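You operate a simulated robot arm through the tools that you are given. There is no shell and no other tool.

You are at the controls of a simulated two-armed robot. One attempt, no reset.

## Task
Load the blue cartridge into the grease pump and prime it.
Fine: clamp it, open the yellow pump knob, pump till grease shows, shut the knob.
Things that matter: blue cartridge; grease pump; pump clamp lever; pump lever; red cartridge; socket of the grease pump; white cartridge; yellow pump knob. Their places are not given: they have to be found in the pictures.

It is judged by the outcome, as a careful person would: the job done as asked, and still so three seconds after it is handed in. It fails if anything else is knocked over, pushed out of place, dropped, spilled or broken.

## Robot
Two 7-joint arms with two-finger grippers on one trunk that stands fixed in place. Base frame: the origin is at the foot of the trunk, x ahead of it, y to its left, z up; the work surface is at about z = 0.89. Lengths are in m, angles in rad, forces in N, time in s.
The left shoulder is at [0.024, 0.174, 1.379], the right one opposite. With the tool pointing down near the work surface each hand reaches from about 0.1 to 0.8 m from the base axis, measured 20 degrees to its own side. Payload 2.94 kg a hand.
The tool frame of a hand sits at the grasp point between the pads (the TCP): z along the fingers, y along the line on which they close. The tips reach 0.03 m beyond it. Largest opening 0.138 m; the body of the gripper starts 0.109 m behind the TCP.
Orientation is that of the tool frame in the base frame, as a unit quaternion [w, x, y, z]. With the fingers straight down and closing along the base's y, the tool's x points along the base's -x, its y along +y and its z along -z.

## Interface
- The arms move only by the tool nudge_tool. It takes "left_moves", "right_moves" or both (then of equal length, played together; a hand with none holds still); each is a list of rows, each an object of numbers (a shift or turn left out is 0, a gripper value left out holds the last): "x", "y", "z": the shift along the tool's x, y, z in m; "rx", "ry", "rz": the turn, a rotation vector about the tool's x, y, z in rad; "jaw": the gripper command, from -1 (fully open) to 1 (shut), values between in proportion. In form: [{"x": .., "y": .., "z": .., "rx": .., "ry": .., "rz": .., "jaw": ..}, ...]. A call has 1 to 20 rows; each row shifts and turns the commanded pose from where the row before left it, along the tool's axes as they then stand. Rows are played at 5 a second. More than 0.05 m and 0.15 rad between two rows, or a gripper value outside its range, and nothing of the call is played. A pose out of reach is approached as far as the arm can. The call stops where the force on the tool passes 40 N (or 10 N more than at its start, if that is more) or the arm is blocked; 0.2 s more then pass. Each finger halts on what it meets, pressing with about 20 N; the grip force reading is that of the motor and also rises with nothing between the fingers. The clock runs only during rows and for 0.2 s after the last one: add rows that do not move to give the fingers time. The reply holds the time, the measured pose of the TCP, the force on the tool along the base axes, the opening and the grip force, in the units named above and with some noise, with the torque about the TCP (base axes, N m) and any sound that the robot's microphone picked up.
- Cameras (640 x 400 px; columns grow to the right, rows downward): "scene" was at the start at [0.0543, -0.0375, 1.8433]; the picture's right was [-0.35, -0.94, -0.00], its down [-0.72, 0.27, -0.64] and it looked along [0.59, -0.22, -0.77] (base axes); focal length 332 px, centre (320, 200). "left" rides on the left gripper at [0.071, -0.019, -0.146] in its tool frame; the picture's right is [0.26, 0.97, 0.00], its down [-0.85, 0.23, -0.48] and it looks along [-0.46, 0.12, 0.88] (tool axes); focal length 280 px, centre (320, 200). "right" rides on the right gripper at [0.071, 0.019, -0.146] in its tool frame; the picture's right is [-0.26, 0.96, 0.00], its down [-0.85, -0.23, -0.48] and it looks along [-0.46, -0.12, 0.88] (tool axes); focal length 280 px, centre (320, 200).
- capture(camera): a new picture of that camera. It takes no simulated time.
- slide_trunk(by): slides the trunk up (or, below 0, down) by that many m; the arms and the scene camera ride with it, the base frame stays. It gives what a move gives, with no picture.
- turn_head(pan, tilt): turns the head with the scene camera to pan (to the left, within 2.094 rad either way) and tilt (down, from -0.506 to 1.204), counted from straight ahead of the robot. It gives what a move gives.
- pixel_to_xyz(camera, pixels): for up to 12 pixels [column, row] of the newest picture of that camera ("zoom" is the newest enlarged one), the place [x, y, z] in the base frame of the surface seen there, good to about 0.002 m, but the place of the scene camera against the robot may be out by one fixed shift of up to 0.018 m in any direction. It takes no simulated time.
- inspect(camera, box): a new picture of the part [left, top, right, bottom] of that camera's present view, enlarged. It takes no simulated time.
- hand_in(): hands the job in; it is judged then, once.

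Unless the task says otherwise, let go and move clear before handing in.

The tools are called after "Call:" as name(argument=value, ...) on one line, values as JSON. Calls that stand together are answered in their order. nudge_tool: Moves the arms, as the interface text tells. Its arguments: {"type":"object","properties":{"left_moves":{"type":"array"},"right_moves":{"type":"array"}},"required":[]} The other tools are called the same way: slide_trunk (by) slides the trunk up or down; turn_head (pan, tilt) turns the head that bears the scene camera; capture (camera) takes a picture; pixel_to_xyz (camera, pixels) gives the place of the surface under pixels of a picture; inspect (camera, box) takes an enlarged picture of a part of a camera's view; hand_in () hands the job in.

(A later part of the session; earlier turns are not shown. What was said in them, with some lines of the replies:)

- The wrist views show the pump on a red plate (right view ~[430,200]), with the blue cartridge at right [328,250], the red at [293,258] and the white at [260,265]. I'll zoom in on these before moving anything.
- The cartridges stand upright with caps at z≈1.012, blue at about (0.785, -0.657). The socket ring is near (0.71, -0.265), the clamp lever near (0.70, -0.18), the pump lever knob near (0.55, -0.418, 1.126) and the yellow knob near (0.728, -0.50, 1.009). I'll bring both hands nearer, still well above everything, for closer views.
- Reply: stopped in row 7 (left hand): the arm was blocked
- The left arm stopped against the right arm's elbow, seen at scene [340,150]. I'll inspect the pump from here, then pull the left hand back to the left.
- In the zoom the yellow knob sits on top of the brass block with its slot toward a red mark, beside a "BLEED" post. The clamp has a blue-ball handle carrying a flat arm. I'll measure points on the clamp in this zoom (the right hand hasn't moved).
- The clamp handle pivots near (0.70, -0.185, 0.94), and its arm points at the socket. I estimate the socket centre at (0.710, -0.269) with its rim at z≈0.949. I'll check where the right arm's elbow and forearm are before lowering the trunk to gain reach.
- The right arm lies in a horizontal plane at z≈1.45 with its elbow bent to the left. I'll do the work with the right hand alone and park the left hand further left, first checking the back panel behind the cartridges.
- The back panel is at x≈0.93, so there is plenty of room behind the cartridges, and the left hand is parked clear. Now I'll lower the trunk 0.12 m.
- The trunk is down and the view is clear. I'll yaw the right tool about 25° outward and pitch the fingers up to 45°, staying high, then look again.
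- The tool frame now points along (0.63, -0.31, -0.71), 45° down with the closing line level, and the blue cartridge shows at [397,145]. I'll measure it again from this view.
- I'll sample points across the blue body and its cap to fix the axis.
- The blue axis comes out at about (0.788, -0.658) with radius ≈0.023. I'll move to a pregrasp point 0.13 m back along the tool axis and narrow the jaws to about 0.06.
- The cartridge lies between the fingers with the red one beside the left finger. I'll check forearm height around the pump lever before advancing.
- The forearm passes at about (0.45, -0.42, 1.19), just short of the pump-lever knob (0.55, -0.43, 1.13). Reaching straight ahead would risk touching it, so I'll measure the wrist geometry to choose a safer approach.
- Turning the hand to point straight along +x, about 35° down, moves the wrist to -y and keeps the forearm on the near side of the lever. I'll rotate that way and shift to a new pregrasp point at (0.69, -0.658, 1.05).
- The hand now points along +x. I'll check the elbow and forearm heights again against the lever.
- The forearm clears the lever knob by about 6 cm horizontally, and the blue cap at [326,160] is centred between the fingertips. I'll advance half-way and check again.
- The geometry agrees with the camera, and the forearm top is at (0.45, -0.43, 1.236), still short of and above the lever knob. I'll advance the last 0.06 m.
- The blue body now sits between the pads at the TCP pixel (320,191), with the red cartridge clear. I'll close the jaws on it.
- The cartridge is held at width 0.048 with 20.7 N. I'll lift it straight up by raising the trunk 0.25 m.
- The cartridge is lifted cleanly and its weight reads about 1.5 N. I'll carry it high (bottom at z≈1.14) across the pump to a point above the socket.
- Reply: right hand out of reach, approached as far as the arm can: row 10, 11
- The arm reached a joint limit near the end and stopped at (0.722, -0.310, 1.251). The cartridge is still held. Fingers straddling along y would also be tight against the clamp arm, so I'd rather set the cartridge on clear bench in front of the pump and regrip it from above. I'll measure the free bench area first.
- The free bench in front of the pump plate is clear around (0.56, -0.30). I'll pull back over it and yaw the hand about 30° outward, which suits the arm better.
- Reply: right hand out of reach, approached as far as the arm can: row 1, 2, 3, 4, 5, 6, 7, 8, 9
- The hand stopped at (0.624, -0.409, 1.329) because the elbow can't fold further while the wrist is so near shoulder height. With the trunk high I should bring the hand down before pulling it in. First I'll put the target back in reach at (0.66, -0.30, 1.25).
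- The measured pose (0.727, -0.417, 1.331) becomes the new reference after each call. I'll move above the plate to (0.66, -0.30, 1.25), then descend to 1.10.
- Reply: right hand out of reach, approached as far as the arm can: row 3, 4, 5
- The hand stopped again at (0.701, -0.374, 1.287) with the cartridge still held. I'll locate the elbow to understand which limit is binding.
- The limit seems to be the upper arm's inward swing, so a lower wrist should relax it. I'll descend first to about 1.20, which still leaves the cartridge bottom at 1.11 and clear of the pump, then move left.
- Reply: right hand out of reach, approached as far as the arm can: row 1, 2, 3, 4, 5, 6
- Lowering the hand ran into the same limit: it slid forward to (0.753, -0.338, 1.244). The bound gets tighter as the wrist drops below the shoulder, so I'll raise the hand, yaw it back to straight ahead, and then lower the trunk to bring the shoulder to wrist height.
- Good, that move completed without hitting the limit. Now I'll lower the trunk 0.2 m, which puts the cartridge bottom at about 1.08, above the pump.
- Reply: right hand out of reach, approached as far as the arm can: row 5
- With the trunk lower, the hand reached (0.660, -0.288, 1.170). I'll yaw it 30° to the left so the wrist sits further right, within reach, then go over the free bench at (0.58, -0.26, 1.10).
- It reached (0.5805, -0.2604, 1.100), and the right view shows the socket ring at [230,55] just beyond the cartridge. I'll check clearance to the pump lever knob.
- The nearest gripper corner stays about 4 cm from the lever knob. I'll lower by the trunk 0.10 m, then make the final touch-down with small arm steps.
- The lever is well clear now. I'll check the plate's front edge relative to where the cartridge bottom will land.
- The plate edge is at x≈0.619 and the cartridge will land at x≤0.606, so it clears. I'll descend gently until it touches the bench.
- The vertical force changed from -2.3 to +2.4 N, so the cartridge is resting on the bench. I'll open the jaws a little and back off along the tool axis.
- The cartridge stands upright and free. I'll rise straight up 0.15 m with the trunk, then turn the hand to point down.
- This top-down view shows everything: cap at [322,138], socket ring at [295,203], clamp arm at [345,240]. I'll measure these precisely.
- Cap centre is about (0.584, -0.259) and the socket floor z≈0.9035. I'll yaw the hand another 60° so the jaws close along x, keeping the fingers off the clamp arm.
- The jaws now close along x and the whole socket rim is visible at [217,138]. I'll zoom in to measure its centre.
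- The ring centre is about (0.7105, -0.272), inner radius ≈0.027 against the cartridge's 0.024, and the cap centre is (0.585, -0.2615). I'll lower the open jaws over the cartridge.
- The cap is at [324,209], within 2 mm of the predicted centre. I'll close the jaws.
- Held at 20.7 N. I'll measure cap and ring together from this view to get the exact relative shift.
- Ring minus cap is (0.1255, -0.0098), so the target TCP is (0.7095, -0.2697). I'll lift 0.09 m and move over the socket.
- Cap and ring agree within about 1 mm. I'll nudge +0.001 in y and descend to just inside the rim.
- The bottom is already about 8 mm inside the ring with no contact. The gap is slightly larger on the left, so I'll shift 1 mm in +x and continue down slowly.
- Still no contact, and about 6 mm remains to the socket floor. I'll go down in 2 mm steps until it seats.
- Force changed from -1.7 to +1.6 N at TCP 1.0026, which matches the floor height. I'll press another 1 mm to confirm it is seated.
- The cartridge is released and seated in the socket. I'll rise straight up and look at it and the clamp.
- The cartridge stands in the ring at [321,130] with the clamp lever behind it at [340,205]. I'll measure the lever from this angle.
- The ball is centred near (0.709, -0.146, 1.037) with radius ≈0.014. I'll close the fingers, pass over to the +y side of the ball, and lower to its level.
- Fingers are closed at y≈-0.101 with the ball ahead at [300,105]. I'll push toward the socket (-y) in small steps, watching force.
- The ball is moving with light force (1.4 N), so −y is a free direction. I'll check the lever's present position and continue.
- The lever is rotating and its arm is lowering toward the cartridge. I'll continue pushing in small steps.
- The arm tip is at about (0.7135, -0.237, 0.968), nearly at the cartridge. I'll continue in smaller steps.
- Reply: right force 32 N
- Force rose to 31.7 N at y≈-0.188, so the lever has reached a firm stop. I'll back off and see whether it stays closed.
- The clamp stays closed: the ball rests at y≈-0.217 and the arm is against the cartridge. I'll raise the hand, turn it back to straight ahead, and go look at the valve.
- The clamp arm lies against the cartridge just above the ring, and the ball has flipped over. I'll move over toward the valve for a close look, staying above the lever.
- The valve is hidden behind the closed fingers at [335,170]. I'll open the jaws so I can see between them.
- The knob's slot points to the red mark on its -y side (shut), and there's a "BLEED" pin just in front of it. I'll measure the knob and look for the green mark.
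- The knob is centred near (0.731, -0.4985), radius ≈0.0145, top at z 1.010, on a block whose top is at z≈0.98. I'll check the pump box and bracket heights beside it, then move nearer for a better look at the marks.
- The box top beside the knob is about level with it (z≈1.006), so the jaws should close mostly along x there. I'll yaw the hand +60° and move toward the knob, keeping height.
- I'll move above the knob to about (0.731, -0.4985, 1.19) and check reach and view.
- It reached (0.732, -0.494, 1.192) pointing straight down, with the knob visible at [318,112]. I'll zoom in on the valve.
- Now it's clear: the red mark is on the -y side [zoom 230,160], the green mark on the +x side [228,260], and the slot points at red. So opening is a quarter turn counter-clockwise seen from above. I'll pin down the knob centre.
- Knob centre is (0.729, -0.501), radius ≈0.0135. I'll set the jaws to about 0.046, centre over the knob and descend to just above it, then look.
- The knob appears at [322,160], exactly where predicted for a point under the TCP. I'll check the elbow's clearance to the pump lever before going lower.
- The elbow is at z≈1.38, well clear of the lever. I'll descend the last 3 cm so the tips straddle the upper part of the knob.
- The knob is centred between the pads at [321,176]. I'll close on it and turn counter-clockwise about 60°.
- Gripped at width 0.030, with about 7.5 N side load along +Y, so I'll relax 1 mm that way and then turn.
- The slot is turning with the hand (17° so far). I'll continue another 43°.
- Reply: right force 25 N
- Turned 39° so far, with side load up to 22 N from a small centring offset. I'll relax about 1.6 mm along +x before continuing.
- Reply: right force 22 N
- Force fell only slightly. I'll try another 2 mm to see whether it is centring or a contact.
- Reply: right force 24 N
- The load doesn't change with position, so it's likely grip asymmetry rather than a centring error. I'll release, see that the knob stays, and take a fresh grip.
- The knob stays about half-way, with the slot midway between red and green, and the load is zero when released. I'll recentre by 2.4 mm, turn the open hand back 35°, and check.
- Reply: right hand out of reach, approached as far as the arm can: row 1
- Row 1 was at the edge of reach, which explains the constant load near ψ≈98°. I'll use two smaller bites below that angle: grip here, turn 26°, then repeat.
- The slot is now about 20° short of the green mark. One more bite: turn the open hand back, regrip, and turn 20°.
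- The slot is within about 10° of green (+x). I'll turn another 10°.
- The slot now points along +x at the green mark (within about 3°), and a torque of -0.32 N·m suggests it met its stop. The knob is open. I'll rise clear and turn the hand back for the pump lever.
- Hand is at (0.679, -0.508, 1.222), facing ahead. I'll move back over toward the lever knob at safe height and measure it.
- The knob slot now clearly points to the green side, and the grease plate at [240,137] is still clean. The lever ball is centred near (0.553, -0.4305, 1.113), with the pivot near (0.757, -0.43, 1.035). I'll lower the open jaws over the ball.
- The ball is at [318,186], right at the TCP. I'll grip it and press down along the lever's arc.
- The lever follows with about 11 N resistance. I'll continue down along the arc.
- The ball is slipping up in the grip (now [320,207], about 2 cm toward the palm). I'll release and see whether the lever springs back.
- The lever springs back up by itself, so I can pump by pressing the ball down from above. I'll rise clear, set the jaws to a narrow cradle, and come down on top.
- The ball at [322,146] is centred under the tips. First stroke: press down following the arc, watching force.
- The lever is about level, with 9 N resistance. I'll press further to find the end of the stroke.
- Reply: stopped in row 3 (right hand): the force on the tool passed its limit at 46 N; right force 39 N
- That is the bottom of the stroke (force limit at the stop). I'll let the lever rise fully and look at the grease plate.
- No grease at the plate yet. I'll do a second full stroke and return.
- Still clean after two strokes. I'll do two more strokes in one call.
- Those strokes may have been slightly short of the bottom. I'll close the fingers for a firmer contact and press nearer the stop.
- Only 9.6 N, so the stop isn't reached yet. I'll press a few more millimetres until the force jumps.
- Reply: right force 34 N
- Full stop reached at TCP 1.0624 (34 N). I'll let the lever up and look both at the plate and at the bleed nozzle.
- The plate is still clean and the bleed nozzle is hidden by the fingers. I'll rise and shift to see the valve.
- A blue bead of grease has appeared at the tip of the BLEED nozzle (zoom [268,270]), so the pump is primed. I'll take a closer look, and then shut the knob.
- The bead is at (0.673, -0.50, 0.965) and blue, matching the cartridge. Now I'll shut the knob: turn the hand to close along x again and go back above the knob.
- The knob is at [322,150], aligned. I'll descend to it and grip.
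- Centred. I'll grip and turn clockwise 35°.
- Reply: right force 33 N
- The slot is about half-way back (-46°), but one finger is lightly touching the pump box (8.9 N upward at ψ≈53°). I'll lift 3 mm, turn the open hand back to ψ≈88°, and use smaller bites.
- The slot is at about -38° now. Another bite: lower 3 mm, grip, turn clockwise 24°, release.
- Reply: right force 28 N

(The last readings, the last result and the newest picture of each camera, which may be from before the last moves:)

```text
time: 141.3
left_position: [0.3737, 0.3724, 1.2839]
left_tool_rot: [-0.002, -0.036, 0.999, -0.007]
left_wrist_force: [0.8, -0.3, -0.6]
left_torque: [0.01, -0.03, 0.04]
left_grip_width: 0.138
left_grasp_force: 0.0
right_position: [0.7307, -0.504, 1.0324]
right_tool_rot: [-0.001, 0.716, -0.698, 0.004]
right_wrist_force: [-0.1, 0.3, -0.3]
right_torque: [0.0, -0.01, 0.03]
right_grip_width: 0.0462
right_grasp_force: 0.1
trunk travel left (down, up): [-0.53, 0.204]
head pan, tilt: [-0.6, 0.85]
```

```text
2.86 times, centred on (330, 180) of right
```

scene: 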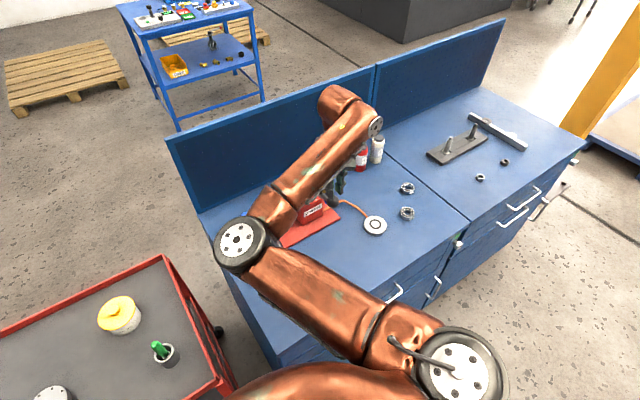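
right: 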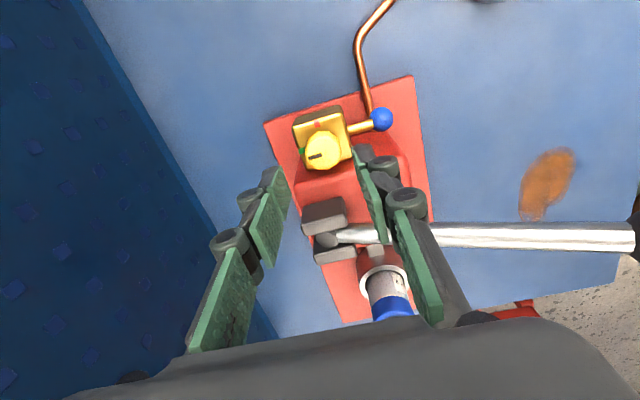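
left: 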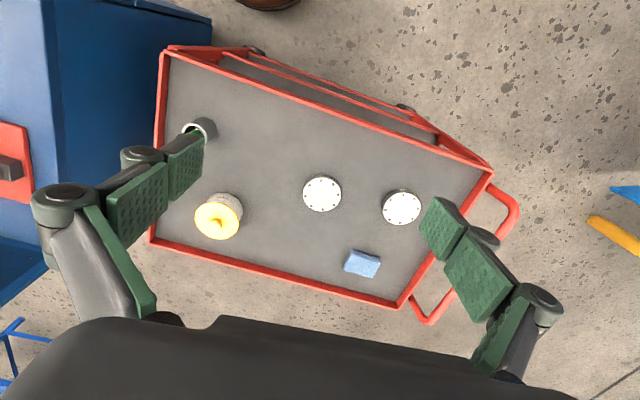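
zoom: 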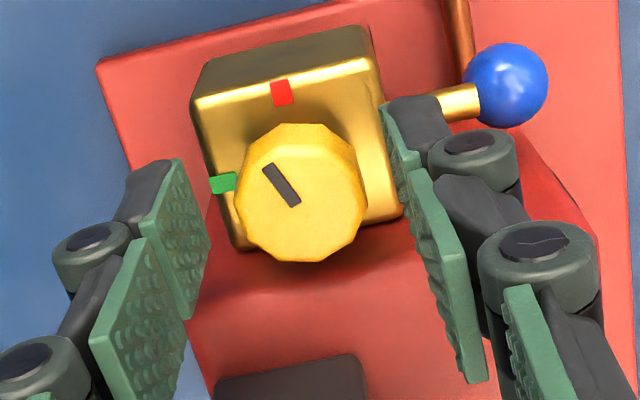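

The slot is at about -60°, so 30° remain. I'll shift the grip slightly and make the final turn.

Call:
nudge_tool(right_moves=[{"x": -0.0015, "y": 0.0015}, {"jaw": 0.6}, {"jaw": 1.0}, {}, {}, {"rz": 0.105}, {"rz": 0.105}, {"rz": 0.105}, {"rz": 0.105}, {"rz": 0.105}, {}])

Call:
inspect(camera="right", box=[250, 110, 410, 250])

```text
time: 143.7
left_position: [0.3736, 0.3736, 1.2838]
left_tool_rot: [0.0, -0.035, 0.999, -0.008]
left_wrist_force: [-0.8, 0.3, 0.0]
left_torque: [-0.02, 0.03, 0.0]
left_grip_width: 0.138
left_grasp_force: 0.1
right_position: [0.7274, -0.5022, 1.0334]
right_tool_rot: [0.002, -0.508, 0.861, -0.003]
right_wrist_force: [-5.1, 2.4, -0.3]
right_torque: [0.26, 0.18, 0.78]
right_grip_width: 0.0299
right_grasp_force: 45.3
trunk travel left (down, up): [-0.53, 0.204]
head pan, tilt: [-0.6, 0.85]
```

```text
2.86 times, centred on (330, 180) of right
```

zoom: 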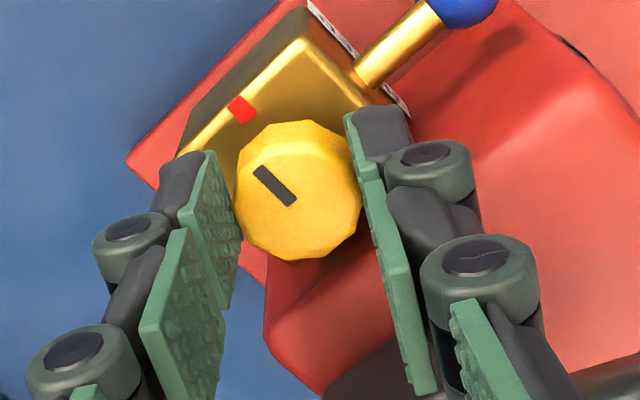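

The slot is back on the red mark (about -88°), and torque rose to 0.78 N·m at the stop, so the knob is shut. I'll release and rise clear.

Call:
nudge_tool(right_moves=[{"jaw": 0.33}, {}, {}, {"z": -0.03}, {"z": -0.04}, {"z": -0.04}, {"z": -0.04}, {}])

Call:
capture(camera="right")

Call:
inspect(camera="right", box=[270, 60, 390, 160])

```text
time: 145.5
left_position: [0.3745, 0.3719, 1.2829]
left_tool_rot: [-0.001, -0.035, 0.999, -0.008]
left_wrist_force: [-0.8, -0.9, -0.2]
left_torque: [0.04, 0.03, 0.01]
left_grip_width: 0.1381
left_grasp_force: 0.0
right_position: [0.7299, -0.5013, 1.1836]
right_tool_rot: [0.003, -0.509, 0.861, -0.003]
right_wrist_force: [0.4, -0.3, -0.2]
right_torque: [0.04, 0.0, 0.03]
right_grip_width: 0.0461
right_grasp_force: 0.0
trunk travel left (down, up): [-0.53, 0.204]
head pan, tilt: [-0.6, 0.85]
```

```text
taken
```

right: 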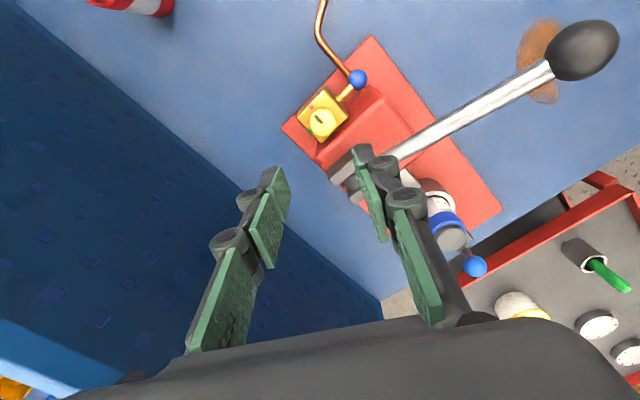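

```text
4.00 times, centred on (330, 110) of right
```

zoom: 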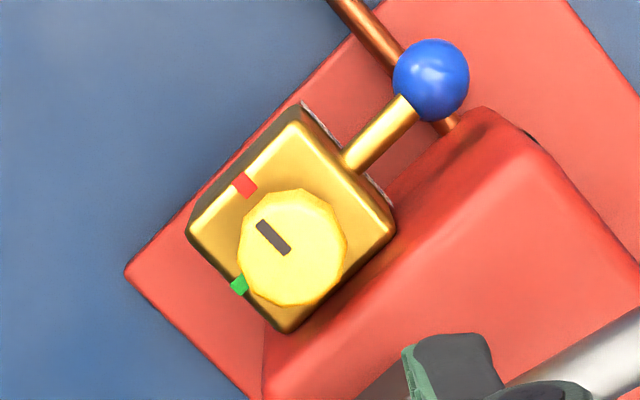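

The slot points right at the red mark, and the grease bead is on the nozzle. I'll withdraw the hand up and back, then check the whole scene.

Call:
nudge_tool(right_moves=[{"z": -0.035}, {"z": -0.035}, {"rz": 0.133}, {"rz": 0.133}, {"rz": 0.133}, {"rz": 0.133}, {"rz": 0.133}, {"rz": 0.133}, {"rz": 0.133}, {"rz": 0.133}, {"x": 0.035, "y": -0.012}, {"x": 0.035, "y": -0.012}, {"x": 0.035, "y": -0.012}, {"x": 0.035, "y": -0.012}, {"x": 0.035, "y": -0.012}, {"x": 0.035, "y": -0.012}, {"x": 0.035, "y": -0.012}, {"x": 0.03}, {}])

Call:
capture(camera="right")

Call:
capture(camera="scene")

Call:
inspect(camera="right", box=[300, 120, 560, 280])

```text
time: 149.5
left_position: [0.375, 0.3726, 1.2826]
left_tool_rot: [-0.001, -0.035, 0.999, -0.008]
left_wrist_force: [0.4, -0.9, 0.5]
left_torque: [-0.03, 0.01, 0.0]
left_grip_width: 0.1379
left_grasp_force: 0.0
right_position: [0.4487, -0.5839, 1.2496]
right_tool_rot: [0.004, -0.003, 1.0, -0.001]
right_wrist_force: [0.6, -0.1, -0.2]
right_torque: [0.02, -0.01, -0.01]
right_grip_width: 0.0463
right_grasp_force: 0.1
right hand out of reach, approached as far as the arm can: row 2
trunk travel left (down, up): [-0.53, 0.204]
head pan, tilt: [-0.6, 0.85]
```

```text
taken
```

right: 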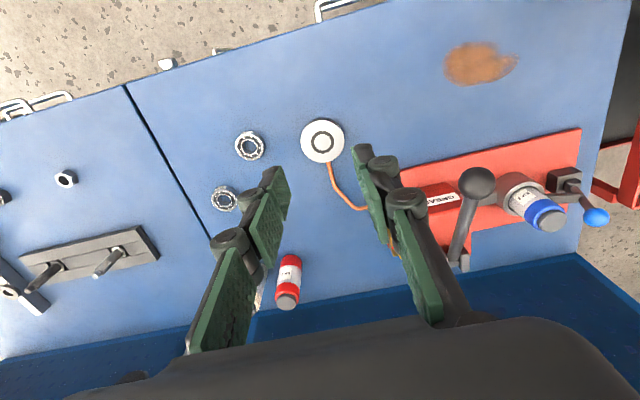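

```text
taken
```

scene: 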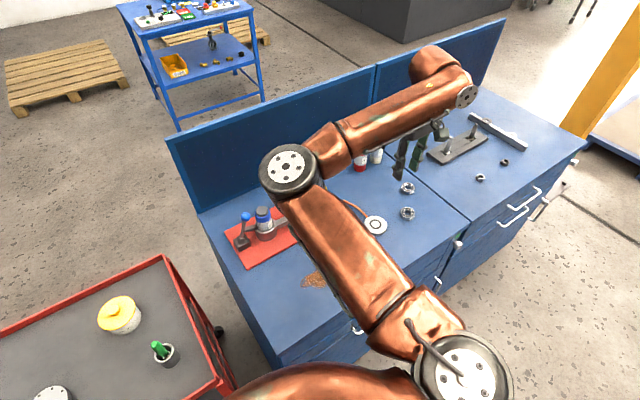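

```text
2.46 times, centred on (430, 200) of right
```

zoom: 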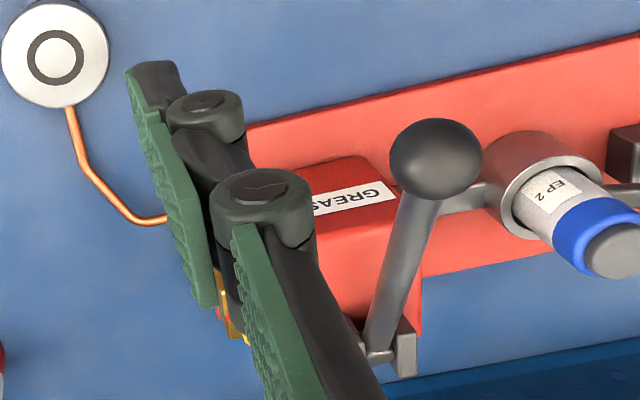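

The hand is clear. I'll do a last check of clamp, cartridge and other items in the scene view.

Call:
inspect(camera="scene", box=[215, 180, 315, 270])

Call:
inspect(camera="right", box=[480, 140, 630, 250])

```text
4.44 times, centred on (265, 225) of scene
```

zoom: 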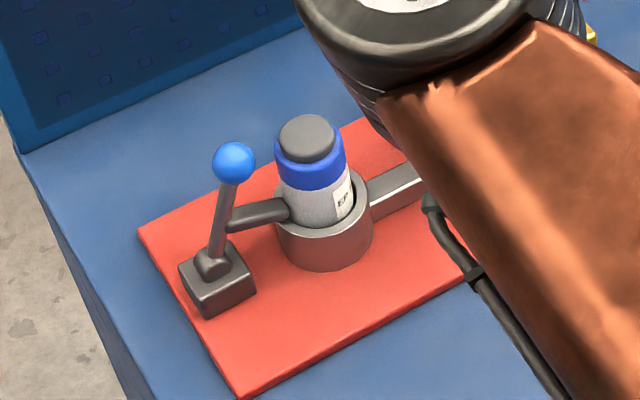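

```text
3.64 times, centred on (555, 195) of right
```

zoom: 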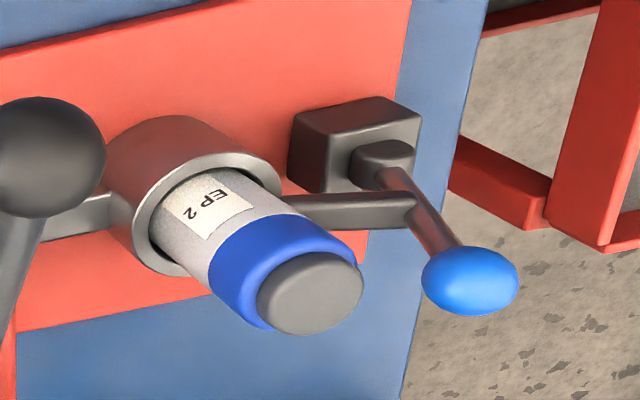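

Call:
pixel_to_xyz(camera="zoom", pixels=[[470, 275], [470, 290], [430, 220], [350, 205], [310, 290]])

```text
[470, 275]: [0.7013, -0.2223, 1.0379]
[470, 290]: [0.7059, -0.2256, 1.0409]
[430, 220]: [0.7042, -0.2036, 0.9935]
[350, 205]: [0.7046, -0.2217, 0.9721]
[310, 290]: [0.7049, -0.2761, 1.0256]
```

The clamp ball is still at y≈-0.22 with its arm against the seated blue cartridge. The knob is on red, grease shows at the nozzle, and the red and white cartridges and everything else are in place. Both hands are clear, so I'm handing in.

Call:
hand_in()

```text
The job is handed in.
```

The blue cartridge is in the grease pump socket and clamped, the pump is primed, and the yellow knob is shut again. I handed the job in with both hands clear; no verdict came back.

- **Cartridge:** it went in to the socket floor. I set it down once on the clear bench in front of the pump to grip it again from above.
- **Clamp:** the lever went over to a firm stop and stayed there, with its arm against the cartridge.
- **Priming:** with the knob open, I worked the pump lever several times. A blue bead of grease then showed at the "BLEED" nozzle. The round plate at the end of the copper pipe was still clean, so I took the bead at the nozzle as the sign to stop.
- **Knob:** I turned it back until its slot was on the red mark and it met its stop.

While I was shutting the knob, a finger pressed lightly on the pump's red box (about 9 N). I saw no shift or damage from it. The red cartridge still stood in its place in the final pictures. The white one was mostly hidden in those, but it was upright in the last clear view, before I shut the knob.
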